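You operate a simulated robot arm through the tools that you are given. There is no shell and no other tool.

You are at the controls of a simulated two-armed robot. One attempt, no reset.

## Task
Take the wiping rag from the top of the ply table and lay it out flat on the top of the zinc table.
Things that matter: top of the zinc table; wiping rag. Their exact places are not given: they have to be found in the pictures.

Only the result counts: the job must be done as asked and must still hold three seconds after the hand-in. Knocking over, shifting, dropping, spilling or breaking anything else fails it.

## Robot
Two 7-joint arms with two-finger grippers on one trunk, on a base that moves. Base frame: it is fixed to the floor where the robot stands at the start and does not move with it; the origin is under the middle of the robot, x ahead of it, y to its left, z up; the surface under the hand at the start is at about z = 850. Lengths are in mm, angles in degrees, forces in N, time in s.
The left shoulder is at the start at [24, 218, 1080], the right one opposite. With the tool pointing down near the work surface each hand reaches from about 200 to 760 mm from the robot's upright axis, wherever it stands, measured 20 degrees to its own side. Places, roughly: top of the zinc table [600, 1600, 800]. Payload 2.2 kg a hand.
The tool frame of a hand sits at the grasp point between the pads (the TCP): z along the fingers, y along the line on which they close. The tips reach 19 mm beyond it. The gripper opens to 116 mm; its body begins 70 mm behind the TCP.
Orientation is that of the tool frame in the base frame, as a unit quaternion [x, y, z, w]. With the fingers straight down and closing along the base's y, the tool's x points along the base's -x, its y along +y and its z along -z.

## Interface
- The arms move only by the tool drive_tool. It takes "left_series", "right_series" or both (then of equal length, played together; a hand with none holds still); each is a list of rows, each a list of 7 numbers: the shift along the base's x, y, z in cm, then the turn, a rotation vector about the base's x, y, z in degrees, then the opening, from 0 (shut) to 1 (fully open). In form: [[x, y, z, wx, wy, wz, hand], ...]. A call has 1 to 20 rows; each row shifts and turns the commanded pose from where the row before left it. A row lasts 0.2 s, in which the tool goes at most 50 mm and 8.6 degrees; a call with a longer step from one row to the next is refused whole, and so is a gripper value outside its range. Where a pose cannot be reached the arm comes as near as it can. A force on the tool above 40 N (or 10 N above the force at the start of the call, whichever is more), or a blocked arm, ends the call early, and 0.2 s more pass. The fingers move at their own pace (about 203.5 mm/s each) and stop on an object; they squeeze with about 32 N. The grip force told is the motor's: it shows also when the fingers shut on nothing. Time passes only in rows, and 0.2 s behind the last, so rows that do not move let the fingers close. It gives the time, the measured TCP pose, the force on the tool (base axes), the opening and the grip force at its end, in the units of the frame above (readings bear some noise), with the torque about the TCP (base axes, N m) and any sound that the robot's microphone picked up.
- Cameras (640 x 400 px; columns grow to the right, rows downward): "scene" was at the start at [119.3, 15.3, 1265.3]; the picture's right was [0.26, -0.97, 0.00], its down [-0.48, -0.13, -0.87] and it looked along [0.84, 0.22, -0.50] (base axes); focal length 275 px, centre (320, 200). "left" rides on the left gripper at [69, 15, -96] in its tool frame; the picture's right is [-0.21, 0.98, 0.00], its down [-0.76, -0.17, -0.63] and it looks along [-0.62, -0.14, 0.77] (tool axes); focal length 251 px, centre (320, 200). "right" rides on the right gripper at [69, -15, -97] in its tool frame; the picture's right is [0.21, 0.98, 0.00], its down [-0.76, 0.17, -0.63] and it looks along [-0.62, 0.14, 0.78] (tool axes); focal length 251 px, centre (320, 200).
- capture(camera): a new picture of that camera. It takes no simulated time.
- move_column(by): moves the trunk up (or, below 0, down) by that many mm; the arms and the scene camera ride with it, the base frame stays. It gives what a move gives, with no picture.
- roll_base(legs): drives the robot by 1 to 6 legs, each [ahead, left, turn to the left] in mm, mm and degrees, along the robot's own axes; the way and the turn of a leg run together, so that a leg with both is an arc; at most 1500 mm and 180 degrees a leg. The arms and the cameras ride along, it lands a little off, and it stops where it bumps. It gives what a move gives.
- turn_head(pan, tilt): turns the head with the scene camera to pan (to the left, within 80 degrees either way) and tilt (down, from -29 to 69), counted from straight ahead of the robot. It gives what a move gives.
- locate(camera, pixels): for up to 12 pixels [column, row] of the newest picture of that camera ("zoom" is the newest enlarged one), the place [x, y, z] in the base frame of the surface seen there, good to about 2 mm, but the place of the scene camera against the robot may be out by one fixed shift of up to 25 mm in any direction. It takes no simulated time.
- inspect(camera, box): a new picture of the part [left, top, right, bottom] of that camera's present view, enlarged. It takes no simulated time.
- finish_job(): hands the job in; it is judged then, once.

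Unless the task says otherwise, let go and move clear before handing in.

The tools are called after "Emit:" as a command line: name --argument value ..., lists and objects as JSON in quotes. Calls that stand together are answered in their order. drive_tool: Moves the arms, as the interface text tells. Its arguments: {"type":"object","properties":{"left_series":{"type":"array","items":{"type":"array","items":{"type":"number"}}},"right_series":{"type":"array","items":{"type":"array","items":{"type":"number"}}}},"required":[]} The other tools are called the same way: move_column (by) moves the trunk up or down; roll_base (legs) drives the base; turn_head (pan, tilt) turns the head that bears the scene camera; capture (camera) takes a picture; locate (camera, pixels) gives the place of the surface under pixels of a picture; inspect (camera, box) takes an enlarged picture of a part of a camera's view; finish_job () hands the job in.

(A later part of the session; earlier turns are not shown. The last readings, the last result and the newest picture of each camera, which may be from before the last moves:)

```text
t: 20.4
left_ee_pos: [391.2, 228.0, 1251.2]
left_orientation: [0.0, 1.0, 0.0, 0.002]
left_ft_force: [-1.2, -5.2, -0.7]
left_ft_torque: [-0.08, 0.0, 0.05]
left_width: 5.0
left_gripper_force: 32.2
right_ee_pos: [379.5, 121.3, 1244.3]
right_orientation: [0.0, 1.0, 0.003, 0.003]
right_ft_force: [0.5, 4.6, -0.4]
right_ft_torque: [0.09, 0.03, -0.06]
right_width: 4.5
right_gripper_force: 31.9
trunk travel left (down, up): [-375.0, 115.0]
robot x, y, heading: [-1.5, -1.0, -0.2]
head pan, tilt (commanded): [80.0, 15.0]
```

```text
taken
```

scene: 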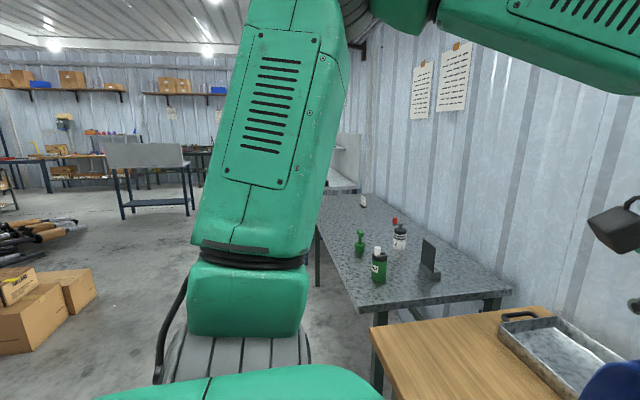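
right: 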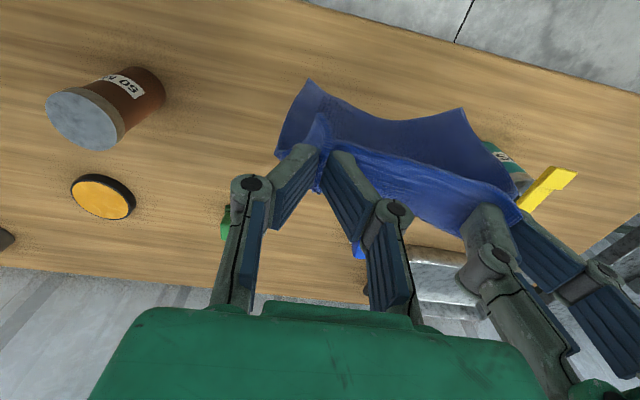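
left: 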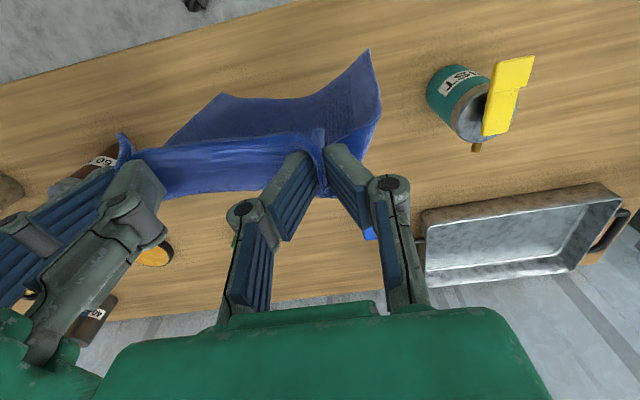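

The aisle beside the zinc table looks clear (the box is far off at x≈-1500). I'll back off a little and slide left alongside the zinc table.

Emit:
roll_base --legs '[[-180, 0, 0], [0, 700, 0]]'

Emit:
capture --camera "scene"

Emit:
capture --camera "left"

```text
t: 25.4
left_ee_pos: [206.9, 912.4, 1252.9]
left_orientation: [-0.001, 1.0, 0.005, 0.002]
left_ft_force: [-0.4, -5.6, -0.5]
left_ft_torque: [-0.06, 0.01, 0.05]
left_width: 5.2
left_gripper_force: 31.9
right_ee_pos: [196.2, 804.1, 1246.8]
right_orientation: [-0.002, 1.0, 0.008, 0.002]
right_ft_force: [0.6, 4.7, 0.6]
right_ft_torque: [0.16, 0.05, -0.01]
right_width: 4.6
right_gripper_force: 32.3
trunk travel left (down, up): [-375.0, 115.0]
robot x, y, heading: [-185.2, 696.9, 0.6]
head pan, tilt (commanded): [80.0, 15.0]
```

```text
taken
```

scene: 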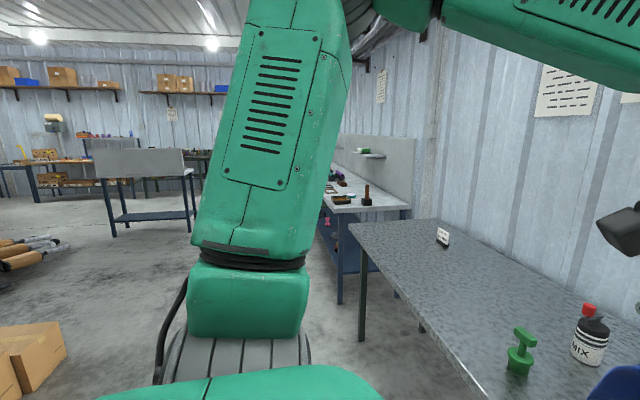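

```text
taken
```

left: 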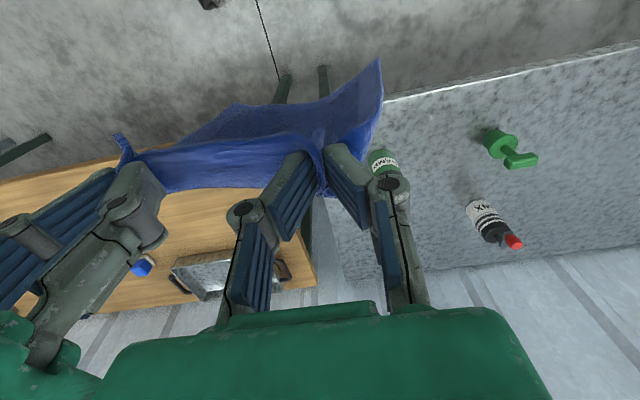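

The rag still hangs from both grippers and the zinc table's middle is free between the green stamp and the placard. I'll continue left to the free area.

Emit:
roll_base --legs '[[0, 780, -0.6]]'

Emit:
turn_head --pan 20 --tilt 45

Emit:
capture --camera "scene"

Emit:
capture --camera "left"

```text
t: 29.7
left_ee_pos: [216.0, 1719.8, 1250.7]
left_orientation: [0.011, 1.0, 0.0, 0.003]
left_ft_force: [0.7, -4.4, -0.2]
left_ft_torque: [-0.08, 0.01, 0.04]
left_width: 5.2
left_gripper_force: 32.3
right_ee_pos: [203.2, 1611.5, 1246.1]
right_orientation: [0.013, 1.0, 0.004, 0.004]
right_ft_force: [0.4, 4.4, 0.3]
right_ft_torque: [0.12, -0.03, 0.01]
right_width: 4.4
right_gripper_force: 32.3
trunk travel left (down, up): [-375.0, 115.0]
robot x, y, heading: [-177.4, 1499.7, -1.4]
head pan, tilt (commanded): [80.0, 15.0]
```

```text
t: 31.0
left_ee_pos: [214.4, 1698.3, 1255.6]
left_orientation: [0.012, 1.0, 0.009, 0.004]
left_ft_force: [0.0, -4.5, -0.5]
left_ft_torque: [-0.03, 0.0, 0.04]
left_width: 5.3
left_gripper_force: 32.1
right_ee_pos: [201.8, 1591.8, 1248.8]
right_orientation: [0.012, 1.0, 0.012, 0.006]
right_ft_force: [-0.5, 2.7, 0.4]
right_ft_torque: [0.19, 0.0, -0.01]
right_width: 4.5
right_gripper_force: 31.0
trunk travel left (down, up): [-375.0, 115.0]
robot x, y, heading: [-176.3, 1498.4, -1.1]
head pan, tilt (commanded): [20.0, 45.0]
```

```text
taken
```

scene: 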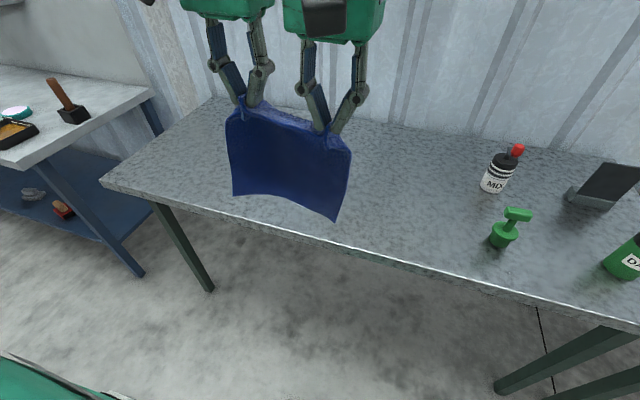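

```text
taken
```

left: 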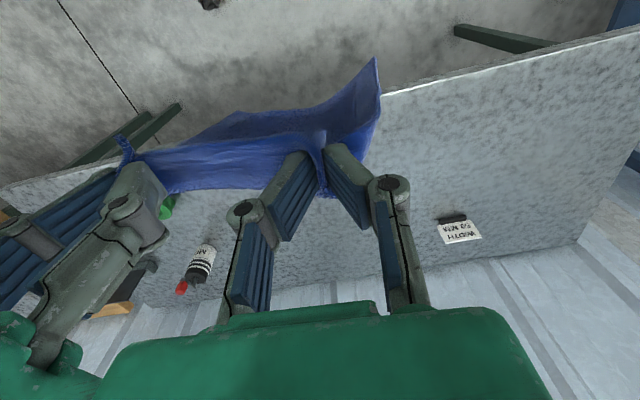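

The rag hangs over the aisle in front of the free part of the zinc table. I'll locate the placard, the edge and surface from the wrist cameras.

Emit:
locate --camera "left" --pixels '[[458, 228], [440, 218], [480, 238], [400, 95], [450, 150], [420, 110], [590, 100], [166, 208], [198, 265], [580, 240], [540, 80]]'

Emit:
locate --camera "scene" --pixels '[[390, 170], [340, 243], [200, 170], [520, 225], [498, 245], [490, 190], [210, 100], [103, 182], [420, 220], [300, 130]]'

Emit:
drive_tool --left_series '[[0, 0, 0, 0, 0, 0, 0]]' --right_series '[[0, 0, 0, 0, 0, 0, 0]]'

```text
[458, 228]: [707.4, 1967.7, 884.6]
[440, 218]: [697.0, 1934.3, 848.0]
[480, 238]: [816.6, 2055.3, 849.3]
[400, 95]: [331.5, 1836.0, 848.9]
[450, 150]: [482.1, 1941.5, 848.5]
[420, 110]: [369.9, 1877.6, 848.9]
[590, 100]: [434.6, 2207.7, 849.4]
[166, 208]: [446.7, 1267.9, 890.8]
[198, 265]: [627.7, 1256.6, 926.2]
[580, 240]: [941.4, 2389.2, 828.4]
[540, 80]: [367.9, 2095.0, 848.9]
```

```text
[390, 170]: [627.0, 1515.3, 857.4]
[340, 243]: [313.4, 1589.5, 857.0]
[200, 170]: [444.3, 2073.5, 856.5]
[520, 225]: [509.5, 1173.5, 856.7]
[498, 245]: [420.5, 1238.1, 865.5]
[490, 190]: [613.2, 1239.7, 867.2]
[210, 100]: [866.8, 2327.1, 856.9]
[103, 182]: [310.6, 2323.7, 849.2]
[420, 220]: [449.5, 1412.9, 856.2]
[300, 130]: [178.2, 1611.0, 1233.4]
```

```text
t: 31.4
left_ee_pos: [214.1, 1719.7, 1252.3]
left_orientation: [0.011, 1.0, 0.001, 0.005]
left_ft_force: [-0.6, -2.7, -0.7]
left_ft_torque: [-0.1, 0.01, 0.03]
left_width: 5.5
left_gripper_force: 32.0
right_ee_pos: [200.2, 1613.4, 1247.0]
right_orientation: [0.012, 1.0, 0.003, 0.005]
right_ft_force: [0.1, 4.3, 0.7]
right_ft_torque: [0.06, -0.04, 0.0]
right_width: 4.3
right_gripper_force: 31.9
trunk travel left (down, up): [-375.0, 115.0]
robot x, y, heading: [-173.1, 1506.2, -0.9]
head pan, tilt (commanded): [20.0, 45.0]
```

The zinc surface is z≈849 with its near edge at x≈330; the placard is at (700,1945). I'll drive forward to the table and check how the rag hangs.

Emit:
roll_base --legs '[[175, 0, 1.0]]'

Emit:
capture --camera "scene"

Emit:
capture --camera "left"

Emit:
capture --camera "right"

```text
t: 32.9
left_ee_pos: [382.3, 1708.6, 1255.0]
left_orientation: [0.004, 1.0, 0.006, 0.005]
left_ft_force: [-0.7, -4.8, -0.7]
left_ft_torque: [-0.05, 0.0, 0.03]
left_width: 5.3
left_gripper_force: 32.1
right_ee_pos: [370.9, 1601.4, 1249.2]
right_orientation: [0.004, 1.0, 0.01, 0.006]
right_ft_force: [0.2, 4.6, 1.0]
right_ft_torque: [0.13, 0.0, -0.02]
right_width: 4.3
right_gripper_force: 31.1
trunk travel left (down, up): [-375.0, 115.0]
robot x, y, heading: [-2.0, 1497.7, -0.5]
head pan, tilt (commanded): [20.0, 45.0]
```

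```text
taken
```

scene: 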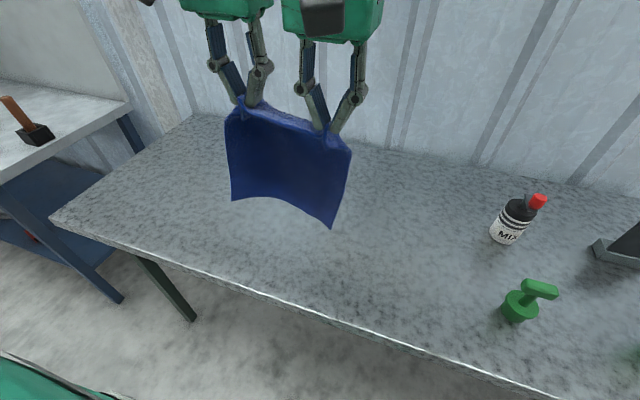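

```text
taken
```

left: 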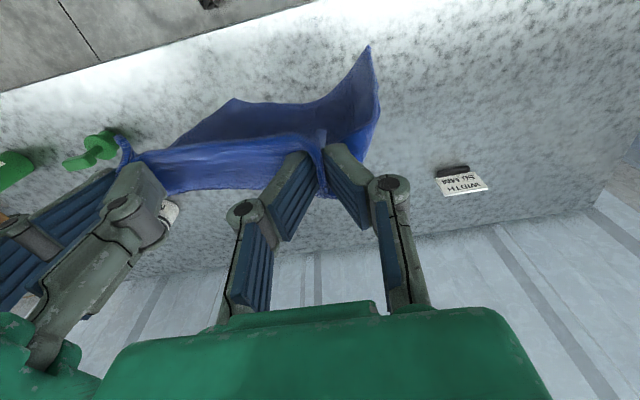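

```text
taken
```

right: 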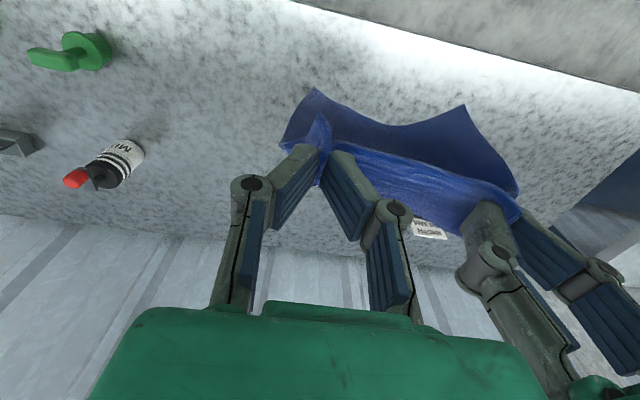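

Emit:
locate --camera "scene" --pixels '[[232, 198], [330, 224], [283, 203], [283, 190], [283, 175], [283, 160], [283, 145], [283, 130], [283, 120], [232, 150], [342, 170], [348, 150]]'

Emit:
locate --camera "right" --pixels '[[314, 93], [464, 108], [385, 125], [430, 170], [340, 130], [515, 190], [290, 140]]'

Emit:
locate --camera "left" --pixels '[[234, 101], [367, 50], [300, 102], [180, 145], [250, 125], [375, 100], [220, 165]]'

```text
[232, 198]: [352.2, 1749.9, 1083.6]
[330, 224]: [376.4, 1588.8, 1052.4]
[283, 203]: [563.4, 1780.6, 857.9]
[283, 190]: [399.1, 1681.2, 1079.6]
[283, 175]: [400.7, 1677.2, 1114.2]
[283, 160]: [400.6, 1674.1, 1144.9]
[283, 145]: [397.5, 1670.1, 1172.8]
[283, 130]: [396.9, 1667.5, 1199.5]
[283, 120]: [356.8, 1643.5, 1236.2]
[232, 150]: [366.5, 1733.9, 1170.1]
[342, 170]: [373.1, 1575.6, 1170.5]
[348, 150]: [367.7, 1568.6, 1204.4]
```

```text
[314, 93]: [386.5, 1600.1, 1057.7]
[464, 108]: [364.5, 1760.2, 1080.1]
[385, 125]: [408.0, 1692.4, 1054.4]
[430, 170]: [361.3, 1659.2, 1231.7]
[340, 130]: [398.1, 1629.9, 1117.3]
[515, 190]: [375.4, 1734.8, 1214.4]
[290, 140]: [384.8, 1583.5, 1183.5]
```

```text
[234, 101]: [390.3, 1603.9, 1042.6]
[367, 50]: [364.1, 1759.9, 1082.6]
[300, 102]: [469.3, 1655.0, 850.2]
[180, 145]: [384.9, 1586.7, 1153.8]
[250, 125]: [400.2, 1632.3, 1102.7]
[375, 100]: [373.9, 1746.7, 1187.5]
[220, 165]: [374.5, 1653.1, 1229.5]
```

The rag hangs nearly vertically, its body on the far side of the pads, so I should lay it far edge first and draw the hands back towards the robot. I'll bring both hands forward at this safe height first.

Emit:
drive_tool --left_series '[[2.0, 0, 0, 0, 0, 0, 0], [3.5, 0, 0, 0, 0, 0, 0], [4, 0, 0, 0, 0, 0, 0], [4, 0, 0, 0, 0, 0, 0], [4, 0, 0, 0, 0, 0, 0], [3.5, 0, 0, 0, 0, 0, 0], [2, 0, 0, 0, 0, 0, 0], [0, 0, 0, 0, 0, 0, 0], [0, 0, 0, 0, 0, 0, 0]]' --right_series '[[2.0, 0, 0, 0, 0, 0, 0], [3.5, 0, 0, 0, 0, 0, 0], [4, 0, 0, 0, 0, 0, 0], [4, 0, 0, 0, 0, 0, 0], [4, 0, 0, 0, 0, 0, 0], [3.5, 0, 0, 0, 0, 0, 0], [2, 0, 0, 0, 0, 0, 0], [0, 0, 0, 0, 0, 0, 0], [0, 0, 0, 0, 0, 0, 0]]'

Emit:
turn_head --pan -10 --tilt 30

Emit:
capture --camera "scene"

```text
t: 34.9
left_ee_pos: [610.9, 1718.2, 1254.7]
left_orientation: [0.005, 1.0, 0.0, 0.005]
left_ft_force: [-10.2, -24.8, -2.0]
left_ft_torque: [-0.53, 0.17, 0.11]
left_width: 5.7
left_gripper_force: 32.0
right_ee_pos: [567.3, 1602.7, 1249.8]
right_orientation: [0.003, 1.0, 0.006, 0.008]
right_ft_force: [10.8, 26.1, 1.0]
right_ft_torque: [0.56, -0.26, -0.28]
right_width: 5.2
right_gripper_force: 32.0
right hand out of reach, approached as far as the arm can: row 6, 7
trunk travel left (down, up): [-375.0, 115.0]
robot x, y, heading: [-3.0, 1501.0, -0.6]
head pan, tilt (commanded): [20.0, 45.0]
```

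```text
t: 35.8
left_ee_pos: [611.1, 1718.1, 1254.1]
left_orientation: [0.004, 1.0, -0.001, 0.004]
left_ft_force: [-11.1, -26.2, -2.5]
left_ft_torque: [-0.59, 0.17, 0.18]
left_width: 6.0
left_gripper_force: 32.4
right_ee_pos: [568.6, 1602.9, 1249.2]
right_orientation: [0.003, 1.0, 0.006, 0.007]
right_ft_force: [10.9, 27.1, 1.1]
right_ft_torque: [0.61, -0.21, -0.29]
right_width: 5.5
right_gripper_force: 32.2
trunk travel left (down, up): [-375.0, 115.0]
robot x, y, heading: [-0.2, 1503.6, -0.2]
head pan, tilt (commanded): [-10.0, 30.0]
```

```text
taken
```

scene: 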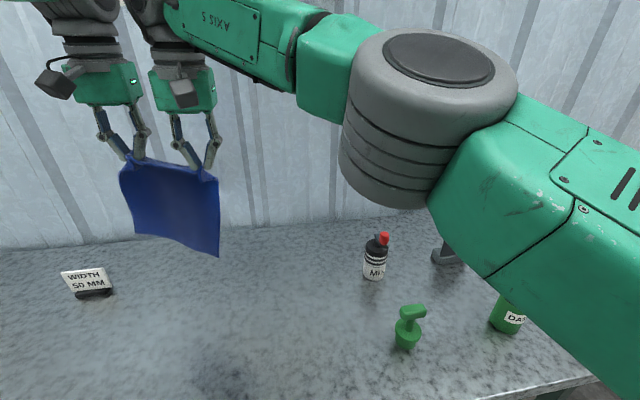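

The right hand ran out of reach at x≈568 while the left went to 611, stretching the rag (26 N). I'll bring the left hand back at once to relieve it.

Emit:
drive_tool --left_series '[[-1.6, 0, 0, 0, 0, 0, 0], [-1.6, -0.2, 0, 0, 0, 0, 0], [0, 0, 0, 0, 0, 0, 0]]'

Emit:
locate --camera "scene" --pixels '[[400, 190], [430, 195], [350, 110], [480, 120], [490, 260], [300, 80], [560, 330], [374, 270], [383, 236], [440, 60], [250, 50]]'

Emit:
capture --camera "right"

Emit:
capture --camera "left"

```text
t: 36.6
left_ee_pos: [582.9, 1713.2, 1254.3]
left_orientation: [0.003, 1.0, 0.005, 0.005]
left_ft_force: [-1.3, -14.7, -1.0]
left_ft_torque: [-0.28, 0.04, 0.14]
left_width: 6.0
left_gripper_force: 31.8
right_ee_pos: [567.7, 1594.8, 1249.5]
right_orientation: [0.004, 1.0, 0.008, 0.005]
right_ft_force: [1.7, 14.8, 0.7]
right_ft_torque: [0.29, -0.04, -0.13]
right_width: 4.8
right_gripper_force: 31.7
trunk travel left (down, up): [-375.0, 115.0]
robot x, y, heading: [-0.5, 1498.7, -0.6]
head pan, tilt (commanded): [-10.0, 30.0]
```

```text
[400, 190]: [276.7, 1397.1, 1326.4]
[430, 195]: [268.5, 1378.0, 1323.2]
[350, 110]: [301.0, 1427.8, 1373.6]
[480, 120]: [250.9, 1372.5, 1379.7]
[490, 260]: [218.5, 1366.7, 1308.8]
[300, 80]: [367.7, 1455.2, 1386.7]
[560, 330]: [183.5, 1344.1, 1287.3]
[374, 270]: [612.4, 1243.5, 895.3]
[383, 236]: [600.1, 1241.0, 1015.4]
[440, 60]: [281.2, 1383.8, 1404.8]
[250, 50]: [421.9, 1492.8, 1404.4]
```

```text
taken
```

right: 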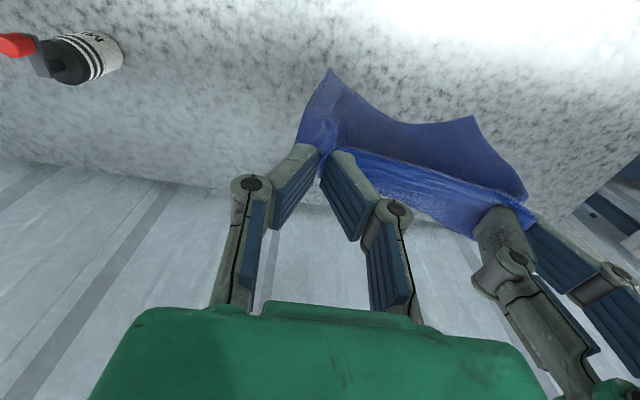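

```text
taken
```

left: 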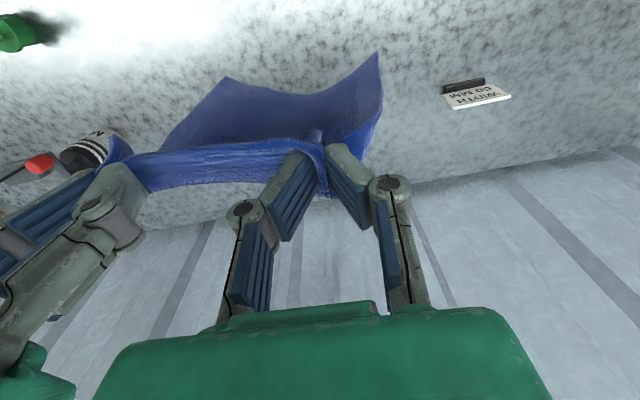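

The elbow is well clear of the table items (z≈1320 at x≈280). There's still 15 N of stretch, so I'll move the left hand a little inward and both back a bit, into easy reach.

Emit:
drive_tool --left_series '[[0, -0.5, 0, 0, 0, 0, 0], [0, -0.3, 0, 0, 0, 0, 0], [0, 0, 0, 0, 0, 0, 0]]'

Emit:
move_column --by -120

```text
t: 37.4
left_ee_pos: [580.2, 1701.0, 1254.7]
left_orientation: [0.003, 1.0, 0.006, 0.005]
left_ft_force: [-1.3, -5.5, -0.7]
left_ft_torque: [-0.01, 0.02, 0.05]
left_width: 5.4
left_gripper_force: 31.8
right_ee_pos: [567.8, 1589.7, 1249.8]
right_orientation: [0.004, 1.0, 0.009, 0.007]
right_ft_force: [0.3, 5.5, -0.1]
right_ft_torque: [0.14, 0.0, -0.05]
right_width: 4.4
right_gripper_force: 31.9
trunk travel left (down, up): [-375.0, 115.0]
robot x, y, heading: [-1.6, 1496.0, -0.1]
head pan, tilt (commanded): [-10.0, 30.0]
```

```text
t: 38.9
left_ee_pos: [579.4, 1700.1, 1136.0]
left_orientation: [0.004, 1.0, 0.005, 0.006]
left_ft_force: [-0.1, -4.1, 0.0]
left_ft_torque: [-0.03, -0.01, 0.06]
left_width: 5.3
left_gripper_force: 32.0
right_ee_pos: [568.1, 1591.2, 1130.6]
right_orientation: [0.004, 1.0, 0.008, 0.006]
right_ft_force: [0.2, 3.2, 0.3]
right_ft_torque: [0.12, 0.02, -0.02]
right_width: 4.3
right_gripper_force: 31.7
trunk travel left (down, up): [-255.0, 235.0]
robot x, y, heading: [-2.0, 1499.0, -0.4]
head pan, tilt (commanded): [-10.0, 30.0]
```

Tension is back to about 4 N. To gain forward reach I'll raise the trunk and lower the hands relative to it, watching whether the right hand drifts forward.

Emit:
move_column --by 150

Emit:
drive_tool --left_series '[[0, 0, -2, 0, 0, 0, 0], [0, 0, -2, 0, 0, 0, 0], [0, 0, -2, 0, 0, 0, 0], [0, 0, 0, 0, 0, 0, 0]]' --right_series '[[0, 0, -2, 0, 0, 0, 0], [0, 0, -2, 0, 0, 0, 0], [0, 0, -2, 0, 0, 0, 0], [0, 0, 0, 0, 0, 0, 0]]'

```text
t: 40.7
left_ee_pos: [581.5, 1703.6, 1283.4]
left_orientation: [0.003, 1.0, 0.005, 0.006]
left_ft_force: [-0.5, -4.0, -0.6]
left_ft_torque: [-0.01, 0.01, 0.09]
left_width: 5.2
left_gripper_force: 32.2
right_ee_pos: [568.2, 1594.3, 1279.0]
right_orientation: [0.003, 1.0, 0.008, 0.006]
right_ft_force: [-0.4, 3.5, -1.0]
right_ft_torque: [0.09, 0.01, -0.02]
right_width: 4.4
right_gripper_force: 31.7
trunk travel left (down, up): [-405.0, 85.0]
robot x, y, heading: [0.7, 1495.0, -0.5]
head pan, tilt (commanded): [-10.0, 30.0]
```

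```text
t: 41.7
left_ee_pos: [581.8, 1705.0, 1225.0]
left_orientation: [0.005, 1.0, 0.004, 0.005]
left_ft_force: [-1.9, -9.4, -1.7]
left_ft_torque: [-0.17, -0.01, 0.05]
left_width: 5.8
left_gripper_force: 31.8
right_ee_pos: [568.1, 1591.3, 1218.3]
right_orientation: [0.003, 1.0, 0.007, 0.007]
right_ft_force: [0.6, 9.5, 1.1]
right_ft_torque: [0.2, 0.0, -0.08]
right_width: 4.5
right_gripper_force: 32.6
trunk travel left (down, up): [-405.0, 85.0]
robot x, y, heading: [-4.4, 1497.1, -0.5]
head pan, tilt (commanded): [-10.0, 30.0]
```

The right hand stays put at x≈568, so its command was clamped. I'll continue down, ease the stretch by 4 mm, and move both hands forward 45 mm.

Emit:
drive_tool --left_series '[[0, -0.4, -2, 0, 0, 0, 0], [0, 0, -2.5, 0, 0, 0, 0], [0, 0, -2.5, 0, 0, 0, 0], [0, 0, -2.5, 0, 0, 0, 0], [0, 0, -1.5, 0, 0, 0, 0], [1.5, 0, 0, 0, 0, 0, 0], [1.5, 0, 0, 0, 0, 0, 0], [1.5, 0, 0, 0, 0, 0, 0], [0, 0, 0, 0, 0, 0, 0], [0, 0, 0, 0, 0, 0, 0]]' --right_series '[[0, 0, -2, 0, 0, 0, 0], [0, 0, -2.5, 0, 0, 0, 0], [0, 0, -2.5, 0, 0, 0, 0], [0, 0, -2.5, 0, 0, 0, 0], [0, 0, -1.5, 0, 0, 0, 0], [1.5, 0, 0, 0, 0, 0, 0], [1.5, 0, 0, 0, 0, 0, 0], [1.5, 0, 0, 0, 0, 0, 0], [0, 0, 0, 0, 0, 0, 0], [0, 0, 0, 0, 0, 0, 0]]'

Emit:
turn_head --pan 5 --tilt 35

Emit:
capture --camera "scene"

Emit:
capture --camera "left"

Emit:
capture --camera "right"

```text
t: 43.9
left_ee_pos: [626.3, 1699.9, 1115.7]
left_orientation: [0.005, 1.0, 0.006, 0.005]
left_ft_force: [-0.3, -3.4, 0.0]
left_ft_torque: [-0.07, 0.02, 0.04]
left_width: 5.4
left_gripper_force: 32.0
right_ee_pos: [611.8, 1590.8, 1108.5]
right_orientation: [0.002, 1.0, 0.008, 0.006]
right_ft_force: [0.3, 4.2, 0.8]
right_ft_torque: [0.11, 0.0, -0.03]
right_width: 3.9
right_gripper_force: 32.3
trunk travel left (down, up): [-405.0, 85.0]
robot x, y, heading: [0.2, 1499.7, -0.4]
head pan, tilt (commanded): [-10.0, 30.0]
```

```text
t: 44.7
left_ee_pos: [626.9, 1702.3, 1114.1]
left_orientation: [0.003, 1.0, 0.005, 0.005]
left_ft_force: [-0.6, -3.0, -0.2]
left_ft_torque: [-0.13, 0.03, 0.03]
left_width: 5.4
left_gripper_force: 32.5
right_ee_pos: [611.7, 1592.2, 1108.5]
right_orientation: [0.003, 1.0, 0.008, 0.007]
right_ft_force: [0.6, 4.1, 0.3]
right_ft_torque: [0.09, -0.01, -0.05]
right_width: 4.1
right_gripper_force: 32.0
trunk travel left (down, up): [-405.0, 85.0]
robot x, y, heading: [-0.8, 1493.1, -0.4]
head pan, tilt (commanded): [5.0, 35.0]
```

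```text
taken
```

scene: 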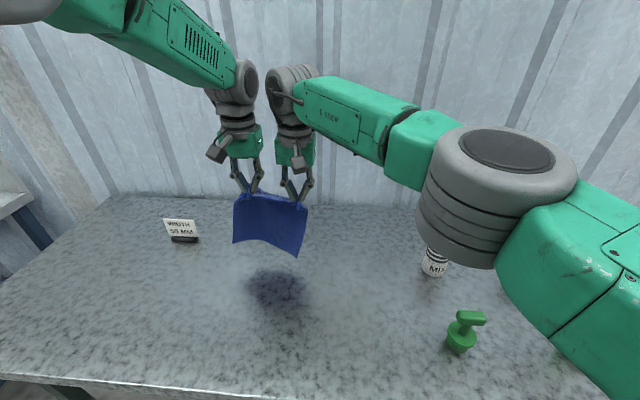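

```text
taken
```

left: 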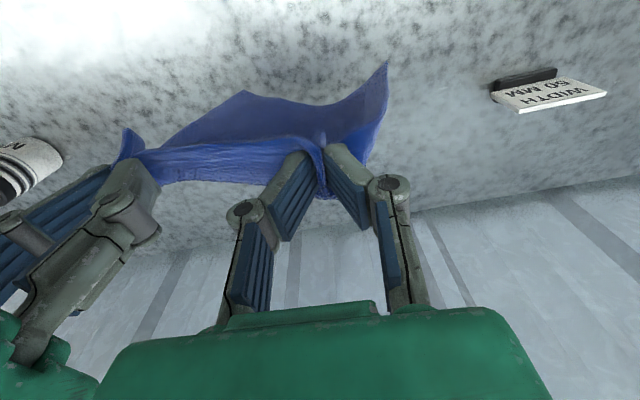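

```text
taken
```

right: 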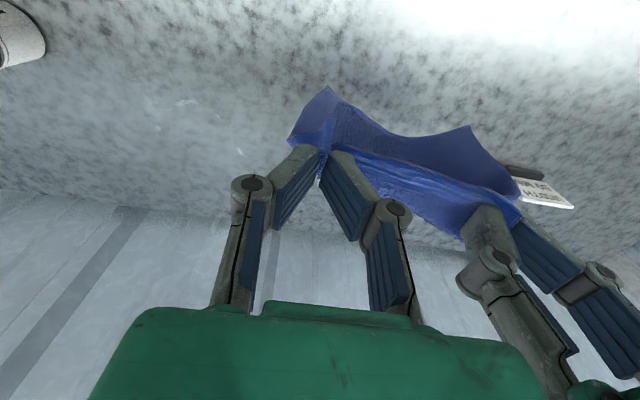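

Both hands hold the rag at about z≈1110 over the clear area, its lower edge near z≈905. I'll lower until the far edge touches while starting to draw back, then check.

Emit:
drive_tool --left_series '[[0, 0, -2.2, 0, 0, 0, 0], [0, 0, -2.2, 0, 0, 0, 0], [-1.0, 0, -0.35, 0, 0, 0, 0], [-1.0, 0, -0.35, 0, 0, 0, 0], [-1.25, 0, -0.3, 0, 0, 0, 0], [-1.25, 0, -0.3, 0, 0, 0, 0], [-1.5, 0, -0.5, 0, 0, 0, 0], [-1.5, 0, -0.5, 0, 0, 0, 0], [-1.5, 0, -0.7, 0, 0, 0, 0], [-1.5, 0, -0.7, 0, 0, 0, 0], [0, 0, 0, 0, 0, 0, 0]]' --right_series '[[0, 0, -2.2, 0, 0, 0, 0], [0, 0, -2.2, 0, 0, 0, 0], [-1.0, 0, -0.35, 0, 0, 0, 0], [-1.0, 0, -0.35, 0, 0, 0, 0], [-1.25, 0, -0.3, 0, 0, 0, 0], [-1.25, 0, -0.3, 0, 0, 0, 0], [-1.5, 0, -0.5, 0, 0, 0, 0], [-1.5, 0, -0.5, 0, 0, 0, 0], [-1.5, 0, -0.7, 0, 0, 0, 0], [-1.5, 0, -0.7, 0, 0, 0, 0], [0, 0, 0, 0, 0, 0, 0]]'

Emit:
capture --camera "left"

Emit:
capture --camera "right"

Emit:
inspect --camera "scene" --box '[160, 140, 400, 290]'

```text
t: 47.1
left_ee_pos: [518.1, 1699.9, 1034.1]
left_orientation: [0.004, 1.0, 0.004, 0.005]
left_ft_force: [0.4, -2.8, 0.8]
left_ft_torque: [-0.08, 0.01, 0.0]
left_width: 4.9
left_gripper_force: 32.5
right_ee_pos: [507.4, 1591.6, 1028.6]
right_orientation: [0.004, 1.0, 0.008, 0.006]
right_ft_force: [-0.1, 2.2, -0.4]
right_ft_torque: [0.09, -0.06, -0.04]
right_width: 4.0
right_gripper_force: 31.6
trunk travel left (down, up): [-405.0, 85.0]
robot x, y, heading: [2.1, 1499.1, -0.5]
head pan, tilt (commanded): [5.0, 35.0]
```

```text
taken
```

left: 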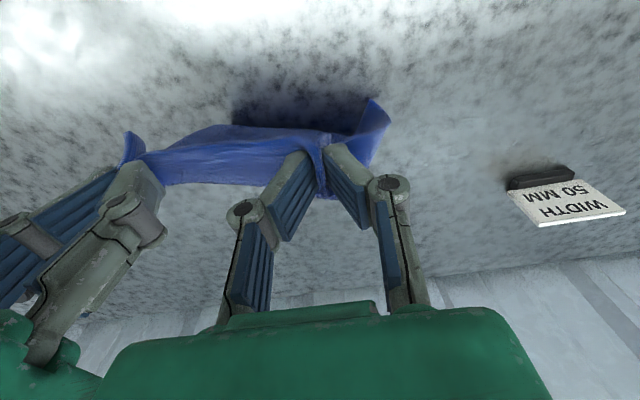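

```text
taken
```

right: 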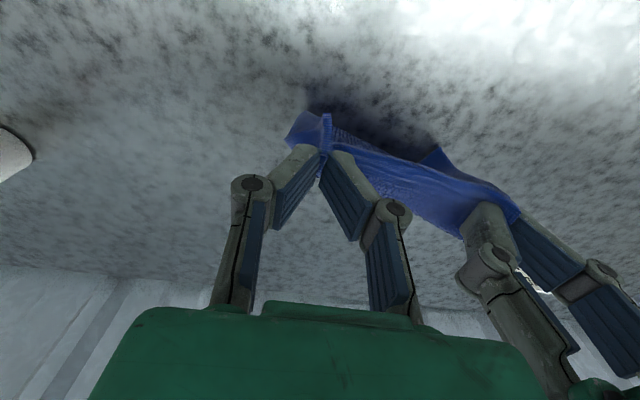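

```text
2.67 times, centred on (280, 215) of scene
```

zoom: 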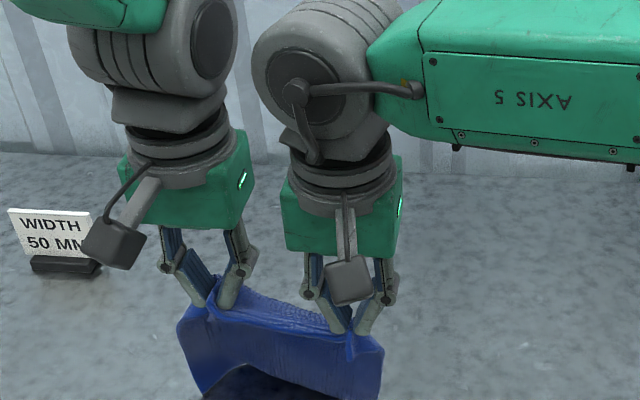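

Emit:
inspect --camera "scene" --box '[200, 230, 340, 330]'

Emit:
locate --camera "zoom" --pixels '[[200, 150], [300, 180], [250, 260], [350, 260], [300, 230], [280, 330], [400, 330], [150, 330], [480, 150], [500, 250]]'

```text
4.00 times, centred on (270, 280) of scene
```

zoom: 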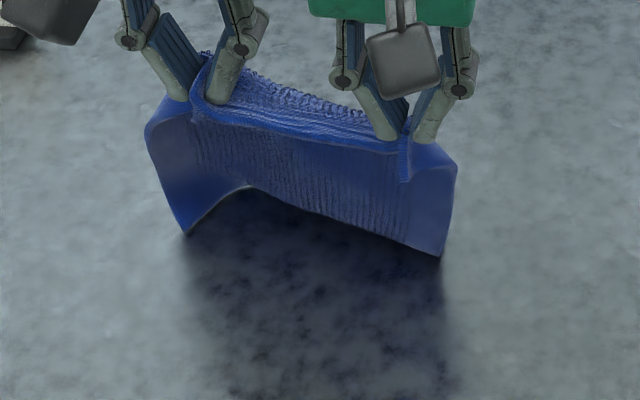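

```text
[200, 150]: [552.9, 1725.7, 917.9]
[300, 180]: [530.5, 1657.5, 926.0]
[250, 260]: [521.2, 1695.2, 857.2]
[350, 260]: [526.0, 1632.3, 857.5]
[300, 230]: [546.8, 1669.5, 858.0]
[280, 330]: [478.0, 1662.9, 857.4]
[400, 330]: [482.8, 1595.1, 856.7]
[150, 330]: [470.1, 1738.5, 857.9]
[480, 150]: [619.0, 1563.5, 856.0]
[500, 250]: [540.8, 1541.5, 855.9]
```

The rag now leans forward from the hands, with its far edge resting on the table around x≈570–585. I'll continue back and down along the arc, a bit steeper so it doesn't drag further.

Emit:
drive_tool --left_series '[[-1.45, 0, -1.2, 0, 0, 0, 0], [-1.45, 0, -1.2, 0, 0, 0, 0], [-1.35, 0, -1.0, 0, 0, 0, 0], [-1.35, 0, -1.0, 0, 0, 0, 0], [-1.2, 0, -1.2, 0, 0, 0, 0], [-1.2, 0, -1.2, 0, 0, 0, 0], [0, 0, 0, 0, 0, 0, 0]]' --right_series '[[-1.45, 0, -1.2, 0, 0, 0, 0], [-1.45, 0, -1.2, 0, 0, 0, 0], [-1.35, 0, -1.0, 0, 0, 0, 0], [-1.35, 0, -1.0, 0, 0, 0, 0], [-1.2, 0, -1.2, 0, 0, 0, 0], [-1.2, 0, -1.2, 0, 0, 0, 0], [0, 0, 0, 0, 0, 0, 0]]'

Emit:
turn_head --pan 20 --tilt 45

Emit:
inspect --camera "scene" --box '[200, 100, 440, 250]'

Emit:
capture --camera "left"

Emit:
capture --camera "right"

```text
t: 48.7
left_ee_pos: [438.0, 1699.3, 967.2]
left_orientation: [0.004, 1.0, 0.003, 0.006]
left_ft_force: [-0.6, -2.4, -0.8]
left_ft_torque: [-0.12, 0.03, 0.03]
left_width: 5.0
left_gripper_force: 31.8
right_ee_pos: [424.3, 1591.2, 962.5]
right_orientation: [0.003, 1.0, 0.007, 0.007]
right_ft_force: [0.9, 2.6, 0.6]
right_ft_torque: [0.09, 0.0, -0.04]
right_width: 4.1
right_gripper_force: 32.0
trunk travel left (down, up): [-405.0, 85.0]
robot x, y, heading: [-1.0, 1497.4, -0.3]
head pan, tilt (commanded): [5.0, 35.0]
```

```text
t: 49.4
left_ee_pos: [439.5, 1699.4, 967.1]
left_orientation: [0.003, 1.0, 0.005, 0.005]
left_ft_force: [-1.0, -2.7, 0.0]
left_ft_torque: [-0.08, 0.01, 0.01]
left_width: 5.3
left_gripper_force: 32.7
right_ee_pos: [425.7, 1593.0, 963.5]
right_orientation: [0.003, 1.0, 0.008, 0.007]
right_ft_force: [0.1, 1.9, 0.3]
right_ft_torque: [0.09, -0.02, -0.03]
right_width: 4.1
right_gripper_force: 31.7
trunk travel left (down, up): [-405.0, 85.0]
robot x, y, heading: [-0.5, 1502.6, -0.6]
head pan, tilt (commanded): [20.0, 45.0]
```

```text
2.67 times, centred on (320, 175) of scene
```

zoom: 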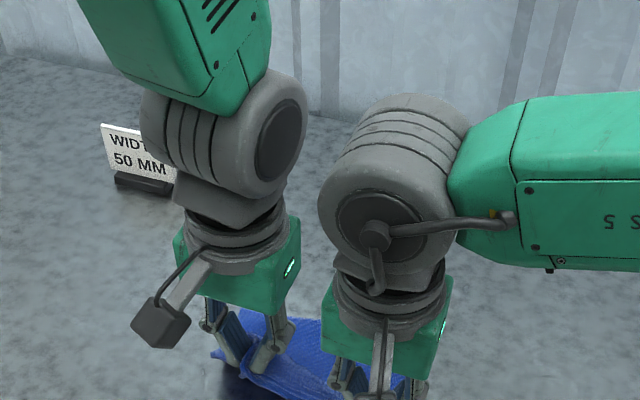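

```text
taken
```

left: 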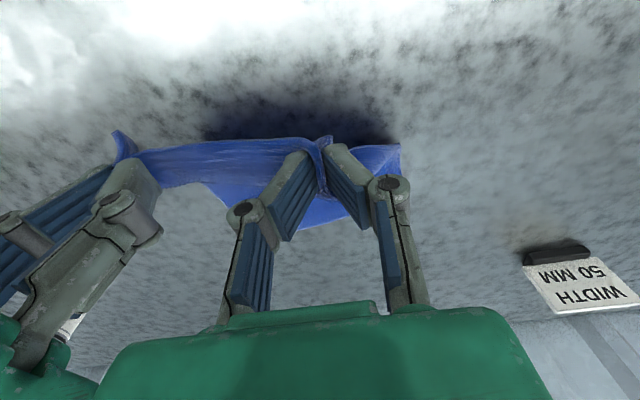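

```text
taken
```

right: 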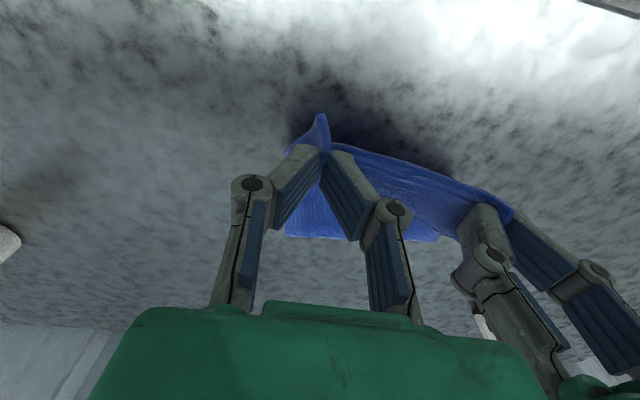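

The far edge now shows ahead of the hands (left picture row ≈225, right picture row ≈238). I'll locate it before lowering the rest.

Emit:
locate --camera "left" --pixels '[[345, 210], [320, 222], [225, 200], [395, 150], [250, 185], [305, 215], [240, 150]]'

Emit:
locate --camera "right" --pixels '[[290, 232], [340, 233], [425, 238], [300, 205], [320, 210], [420, 200], [295, 150], [400, 190]]'

```text
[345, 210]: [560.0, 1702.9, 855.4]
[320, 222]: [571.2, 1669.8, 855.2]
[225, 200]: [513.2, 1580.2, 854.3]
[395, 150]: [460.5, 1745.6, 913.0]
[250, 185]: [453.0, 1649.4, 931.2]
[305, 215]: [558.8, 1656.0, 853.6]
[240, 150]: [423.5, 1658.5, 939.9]
```

```text
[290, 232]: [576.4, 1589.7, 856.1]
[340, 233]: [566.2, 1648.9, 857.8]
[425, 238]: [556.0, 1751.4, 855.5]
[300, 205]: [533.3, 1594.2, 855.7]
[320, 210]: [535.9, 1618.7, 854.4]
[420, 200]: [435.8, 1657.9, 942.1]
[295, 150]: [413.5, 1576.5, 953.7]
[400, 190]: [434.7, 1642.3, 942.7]
```

The far part of the rag already lies flat (far edge x≈557–577, z≈855). I'll bring the hands back and down along the remaining arc until the near edge is at the table.

Emit:
drive_tool --left_series '[[-1.3, 0, -0.65, 0, 0, 0, 0], [-1.3, 0, -0.65, 0, 0, 0, 0], [-1.0, 0, -1.0, 0, 0, 0, 0], [-1.0, 0, -1.0, 0, 0, 0, 0], [-0.7, 0, -1.25, 0, 0, 0, 0], [-0.7, 0, -1.25, 0, 0, 0, 0], [-0.5, 0, -1.1, 0, 0, 0, 0], [-0.5, 0, -1.1, 0, 0, 0, 0], [0, 0, 0, 0, 0, 0, 0]]' --right_series '[[-1.0, 0, -0.6, 0, 0, 0, 0], [-1.0, 0, -0.6, 0, 0, 0, 0], [-0.75, 0, -1.0, 0, 0, 0, 0], [-0.75, 0, -1.0, 0, 0, 0, 0], [-0.55, 0, -1.2, 0, 0, 0, 0], [-0.55, 0, -1.2, 0, 0, 0, 0], [-0.4, 0, -1.05, 0, 0, 0, 0], [-0.4, 0, -1.05, 0, 0, 0, 0], [0, 0, 0, 0, 0, 0, 0]]'

Emit:
capture --camera "scene"

Emit:
capture --camera "left"

Emit:
capture --camera "right"

```text
t: 51.4
left_ee_pos: [370.0, 1700.8, 885.3]
left_orientation: [0.004, 1.0, 0.005, 0.005]
left_ft_force: [-0.3, -2.9, -0.2]
left_ft_torque: [-0.08, 0.02, 0.04]
left_width: 5.0
left_gripper_force: 32.1
right_ee_pos: [369.2, 1591.6, 882.2]
right_orientation: [0.003, 1.0, 0.008, 0.007]
right_ft_force: [0.4, 2.1, 1.5]
right_ft_torque: [0.1, -0.01, -0.02]
right_width: 3.9
right_gripper_force: 32.4
trunk travel left (down, up): [-405.0, 85.0]
robot x, y, heading: [-1.9, 1498.9, -0.4]
head pan, tilt (commanded): [20.0, 45.0]
```

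```text
taken
```

scene: 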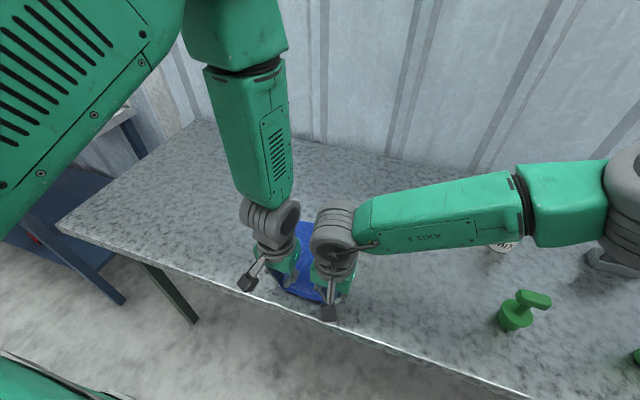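

```text
taken
```

left: 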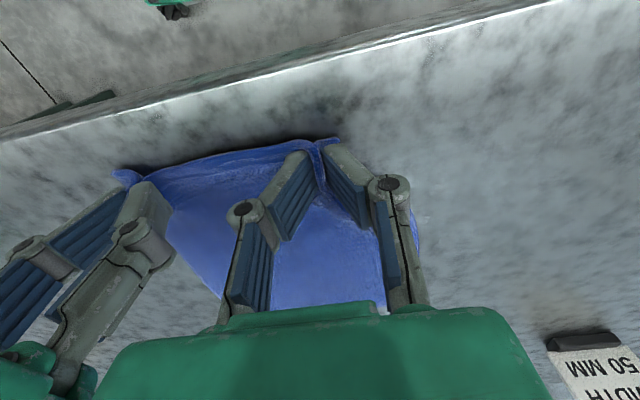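

```text
taken
```

right: 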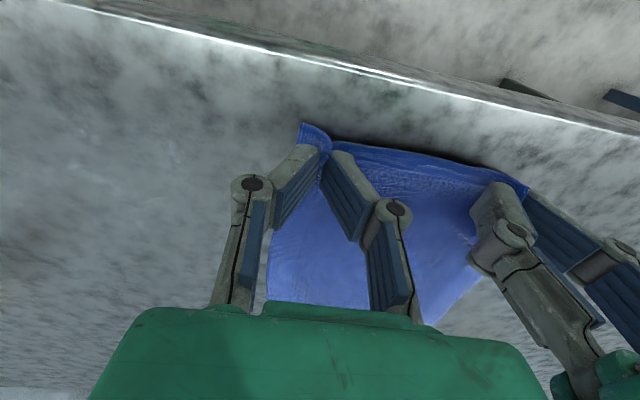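

The rag now lies almost flat, with only the near edge still held. I'll check its distance to the table edge (bright line) and its far edge.

Emit:
locate --camera "left" --pixels '[[230, 80], [110, 112], [330, 140], [230, 158], [130, 172], [384, 300], [410, 250], [190, 255], [300, 250], [300, 290]]'

Emit:
locate --camera "right" --pixels '[[330, 68], [420, 90], [310, 128], [400, 150], [470, 170], [320, 260], [272, 295], [310, 295], [425, 318], [470, 285]]'

```text
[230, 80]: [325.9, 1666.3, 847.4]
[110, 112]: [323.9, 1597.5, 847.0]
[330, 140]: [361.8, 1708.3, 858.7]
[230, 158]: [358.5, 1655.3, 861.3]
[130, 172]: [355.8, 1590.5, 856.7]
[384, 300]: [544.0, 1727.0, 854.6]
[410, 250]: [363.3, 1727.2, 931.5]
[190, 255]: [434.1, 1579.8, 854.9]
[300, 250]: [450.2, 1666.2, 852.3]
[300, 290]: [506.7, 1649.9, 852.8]
```

```text
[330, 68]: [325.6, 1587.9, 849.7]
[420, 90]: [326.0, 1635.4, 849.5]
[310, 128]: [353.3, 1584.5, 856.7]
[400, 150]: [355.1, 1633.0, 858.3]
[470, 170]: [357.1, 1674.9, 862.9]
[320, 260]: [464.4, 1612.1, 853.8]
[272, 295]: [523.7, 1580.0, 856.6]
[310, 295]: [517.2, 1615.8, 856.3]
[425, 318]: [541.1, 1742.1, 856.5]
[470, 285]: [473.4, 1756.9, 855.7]
```

The near edge sits at x≈354–362, about 30 mm inside the table edge (326). Now I'll lower the hands until the tips touch the table.

Emit:
drive_tool --left_series '[[0, 0, -0.7, 0, 0, 0, 0], [0, 0, -0.5, 0, 0, 0, 0], [0, 0, 0, 0, 0, 0, 0]]' --right_series '[[0, 0, -0.6, 0, 0, 0, 0], [0, 0, -0.4, 0, 0, 0, 0], [0, 0, 0, 0, 0, 0, 0]]'

```text
t: 52.2
left_ee_pos: [369.7, 1700.8, 874.5]
left_orientation: [0.003, 1.0, 0.006, 0.005]
left_ft_force: [0.0, -2.7, 1.0]
left_ft_torque: [-0.09, 0.0, 0.0]
left_width: 4.6
left_gripper_force: 32.0
right_ee_pos: [371.7, 1590.8, 873.9]
right_orientation: [0.005, 1.0, 0.009, 0.007]
right_ft_force: [3.7, 2.9, 16.1]
right_ft_torque: [0.11, 0.06, -0.05]
right_width: 3.9
right_gripper_force: 32.2
trunk travel left (down, up): [-405.0, 85.0]
robot x, y, heading: [-1.0, 1498.6, -0.4]
head pan, tilt (commanded): [20.0, 45.0]
```

The right tips press with 16 N, the left just touches. I'll lower the left slightly to match.

Emit:
drive_tool --left_series '[[0, 0, -0.2, 0, 0, 0, 0], [0, 0, -0.1, 0, 0, 0, 0], [0, 0, 0, 0, 0, 0, 0]]'

```text
t: 53.0
left_ee_pos: [369.2, 1698.2, 873.3]
left_orientation: [0.003, 1.0, 0.005, 0.007]
left_ft_force: [-0.2, 1.1, 27.6]
left_ft_torque: [-0.01, 0.15, -0.05]
left_width: 5.0
left_gripper_force: 31.9
right_ee_pos: [370.5, 1590.5, 873.0]
right_orientation: [0.003, 1.0, 0.008, 0.008]
right_ft_force: [3.7, 4.5, 16.5]
right_ft_torque: [0.15, 0.09, -0.03]
right_width: 3.9
right_gripper_force: 32.0
trunk travel left (down, up): [-405.0, 85.0]
robot x, y, heading: [0.0, 1497.9, -0.2]
head pan, tilt (commanded): [20.0, 45.0]
```

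Both tips press on the table through the rag. I'll open the fingers gradually while moving each hand outward, so that the outer fingers drag the folds flat.

Emit:
drive_tool --left_series '[[0, 0.25, 0, 0, 0, 0, 0.09], [0, 0.29, 0, 0, 0, 0, 0.14], [0, 0.29, -0.03, 0, 0, 0, 0.19], [0, 0.29, -0.03, 0, 0, 0, 0.24], [0, 0.29, -0.03, 0, 0, 0, 0.29], [0, 0.29, 0, 0, 0, 0, 0.34], [0, 0, 0, 0, 0, 0, 0.34]]' --right_series '[[0, -0.25, 0, 0, 0, 0, 0.09], [0, -0.29, -0.03, 0, 0, 0, 0.14], [0, -0.29, -0.03, 0, 0, 0, 0.19], [0, -0.29, -0.03, 0, 0, 0, 0.24], [0, -0.29, -0.03, 0, 0, 0, 0.29], [0, -0.29, 0, 0, 0, 0, 0.34], [0, 0, 0, 0, 0, 0, 0.34]]'

Emit:
capture --camera "left"

Emit:
capture --camera "right"

Emit:
inspect --camera "scene" --box '[200, 190, 400, 315]'

```text
t: 54.6
left_ee_pos: [370.0, 1717.0, 870.6]
left_orientation: [0.003, 1.0, 0.004, 0.005]
left_ft_force: [-0.2, 0.2, 4.6]
left_ft_torque: [0.02, 0.02, 0.02]
left_width: 40.7
left_gripper_force: 4.1
right_ee_pos: [371.3, 1574.0, 872.1]
right_orientation: [0.004, 1.0, 0.008, 0.007]
right_ft_force: [1.5, 0.6, 6.2]
right_ft_torque: [0.15, -0.02, -0.02]
right_width: 42.3
right_gripper_force: 0.2
trunk travel left (down, up): [-405.0, 85.0]
robot x, y, heading: [-2.3, 1496.5, -0.3]
head pan, tilt (commanded): [20.0, 45.0]
```

```text
taken
```

left: 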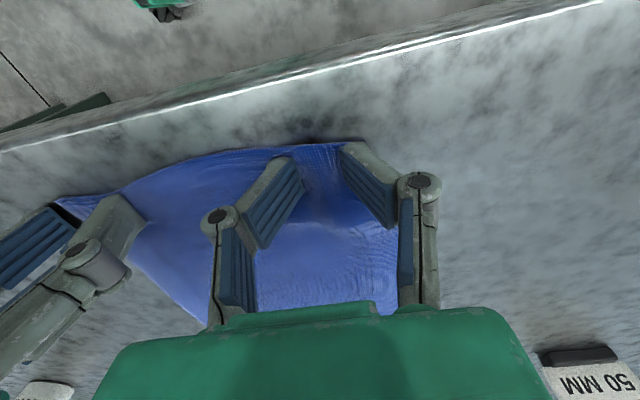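

```text
taken
```

right: 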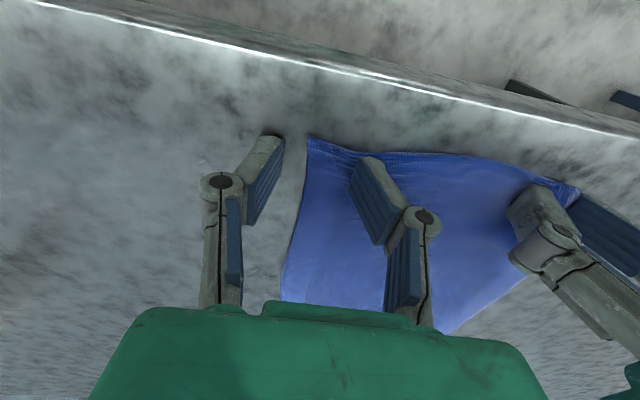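

```text
3.20 times, centred on (300, 252) of scene
```

zoom: 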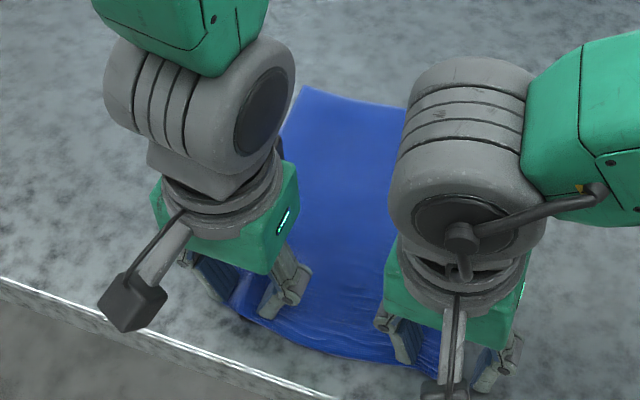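

The folds have opened out and both grippers released the cloth. I'll lift both hands straight up and look.

Emit:
drive_tool --left_series '[[0, 0, 0.5, 0, 0, 0, 0.34], [0, 0, 1.5, 0, 0, 0, 0.34], [0, 0, 3, 0, 0, 0, 0.34], [0, 0, 4, 0, 0, 0, 0.34], [0, 0, 4, 0, 0, 0, 0.34], [0, 0, 0, 0, 0, 0, 0.34]]' --right_series '[[0, 0, 0.5, 0, 0, 0, 0.34], [0, 0, 1.5, 0, 0, 0, 0.34], [0, 0, 3, 0, 0, 0, 0.34], [0, 0, 4, 0, 0, 0, 0.34], [0, 0, 4, 0, 0, 0, 0.34], [0, 0, 0, 0, 0, 0, 0.34]]'

Emit:
capture --camera "left"

Emit:
capture --camera "right"

Emit:
inspect --camera "scene" --box '[180, 150, 420, 300]'

```text
t: 56.0
left_ee_pos: [370.2, 1717.7, 998.5]
left_orientation: [0.005, 1.0, 0.005, 0.005]
left_ft_force: [0.2, 0.4, -0.4]
left_ft_torque: [0.03, 0.02, 0.0]
left_width: 39.3
left_gripper_force: 0.1
right_ee_pos: [374.7, 1572.4, 1000.8]
right_orientation: [0.004, 1.0, 0.008, 0.006]
right_ft_force: [-0.2, 0.7, -0.3]
right_ft_torque: [0.01, 0.0, 0.02]
right_width: 39.4
right_gripper_force: 0.1
trunk travel left (down, up): [-405.0, 85.0]
robot x, y, heading: [-3.4, 1499.3, -0.5]
head pan, tilt (commanded): [20.0, 45.0]
```

```text
taken
```

left: 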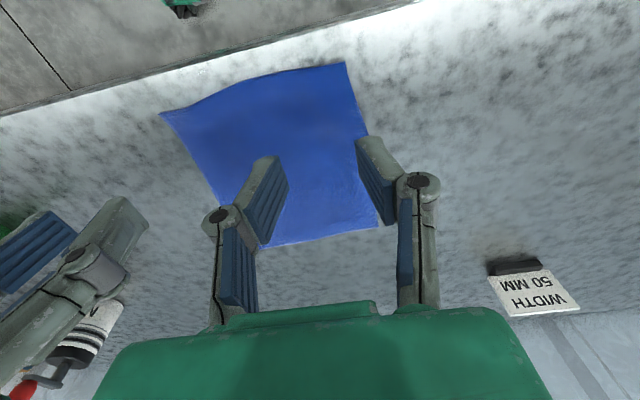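

```text
taken
```

right: 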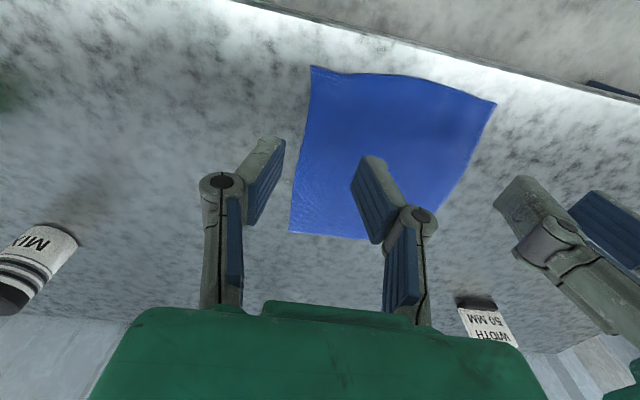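

```text
2.67 times, centred on (300, 225) of scene
```

zoom: 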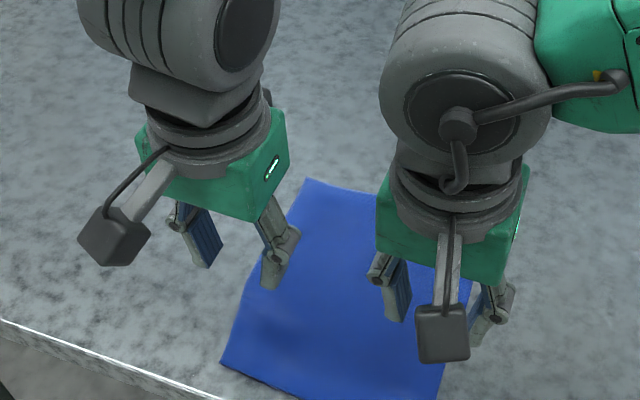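

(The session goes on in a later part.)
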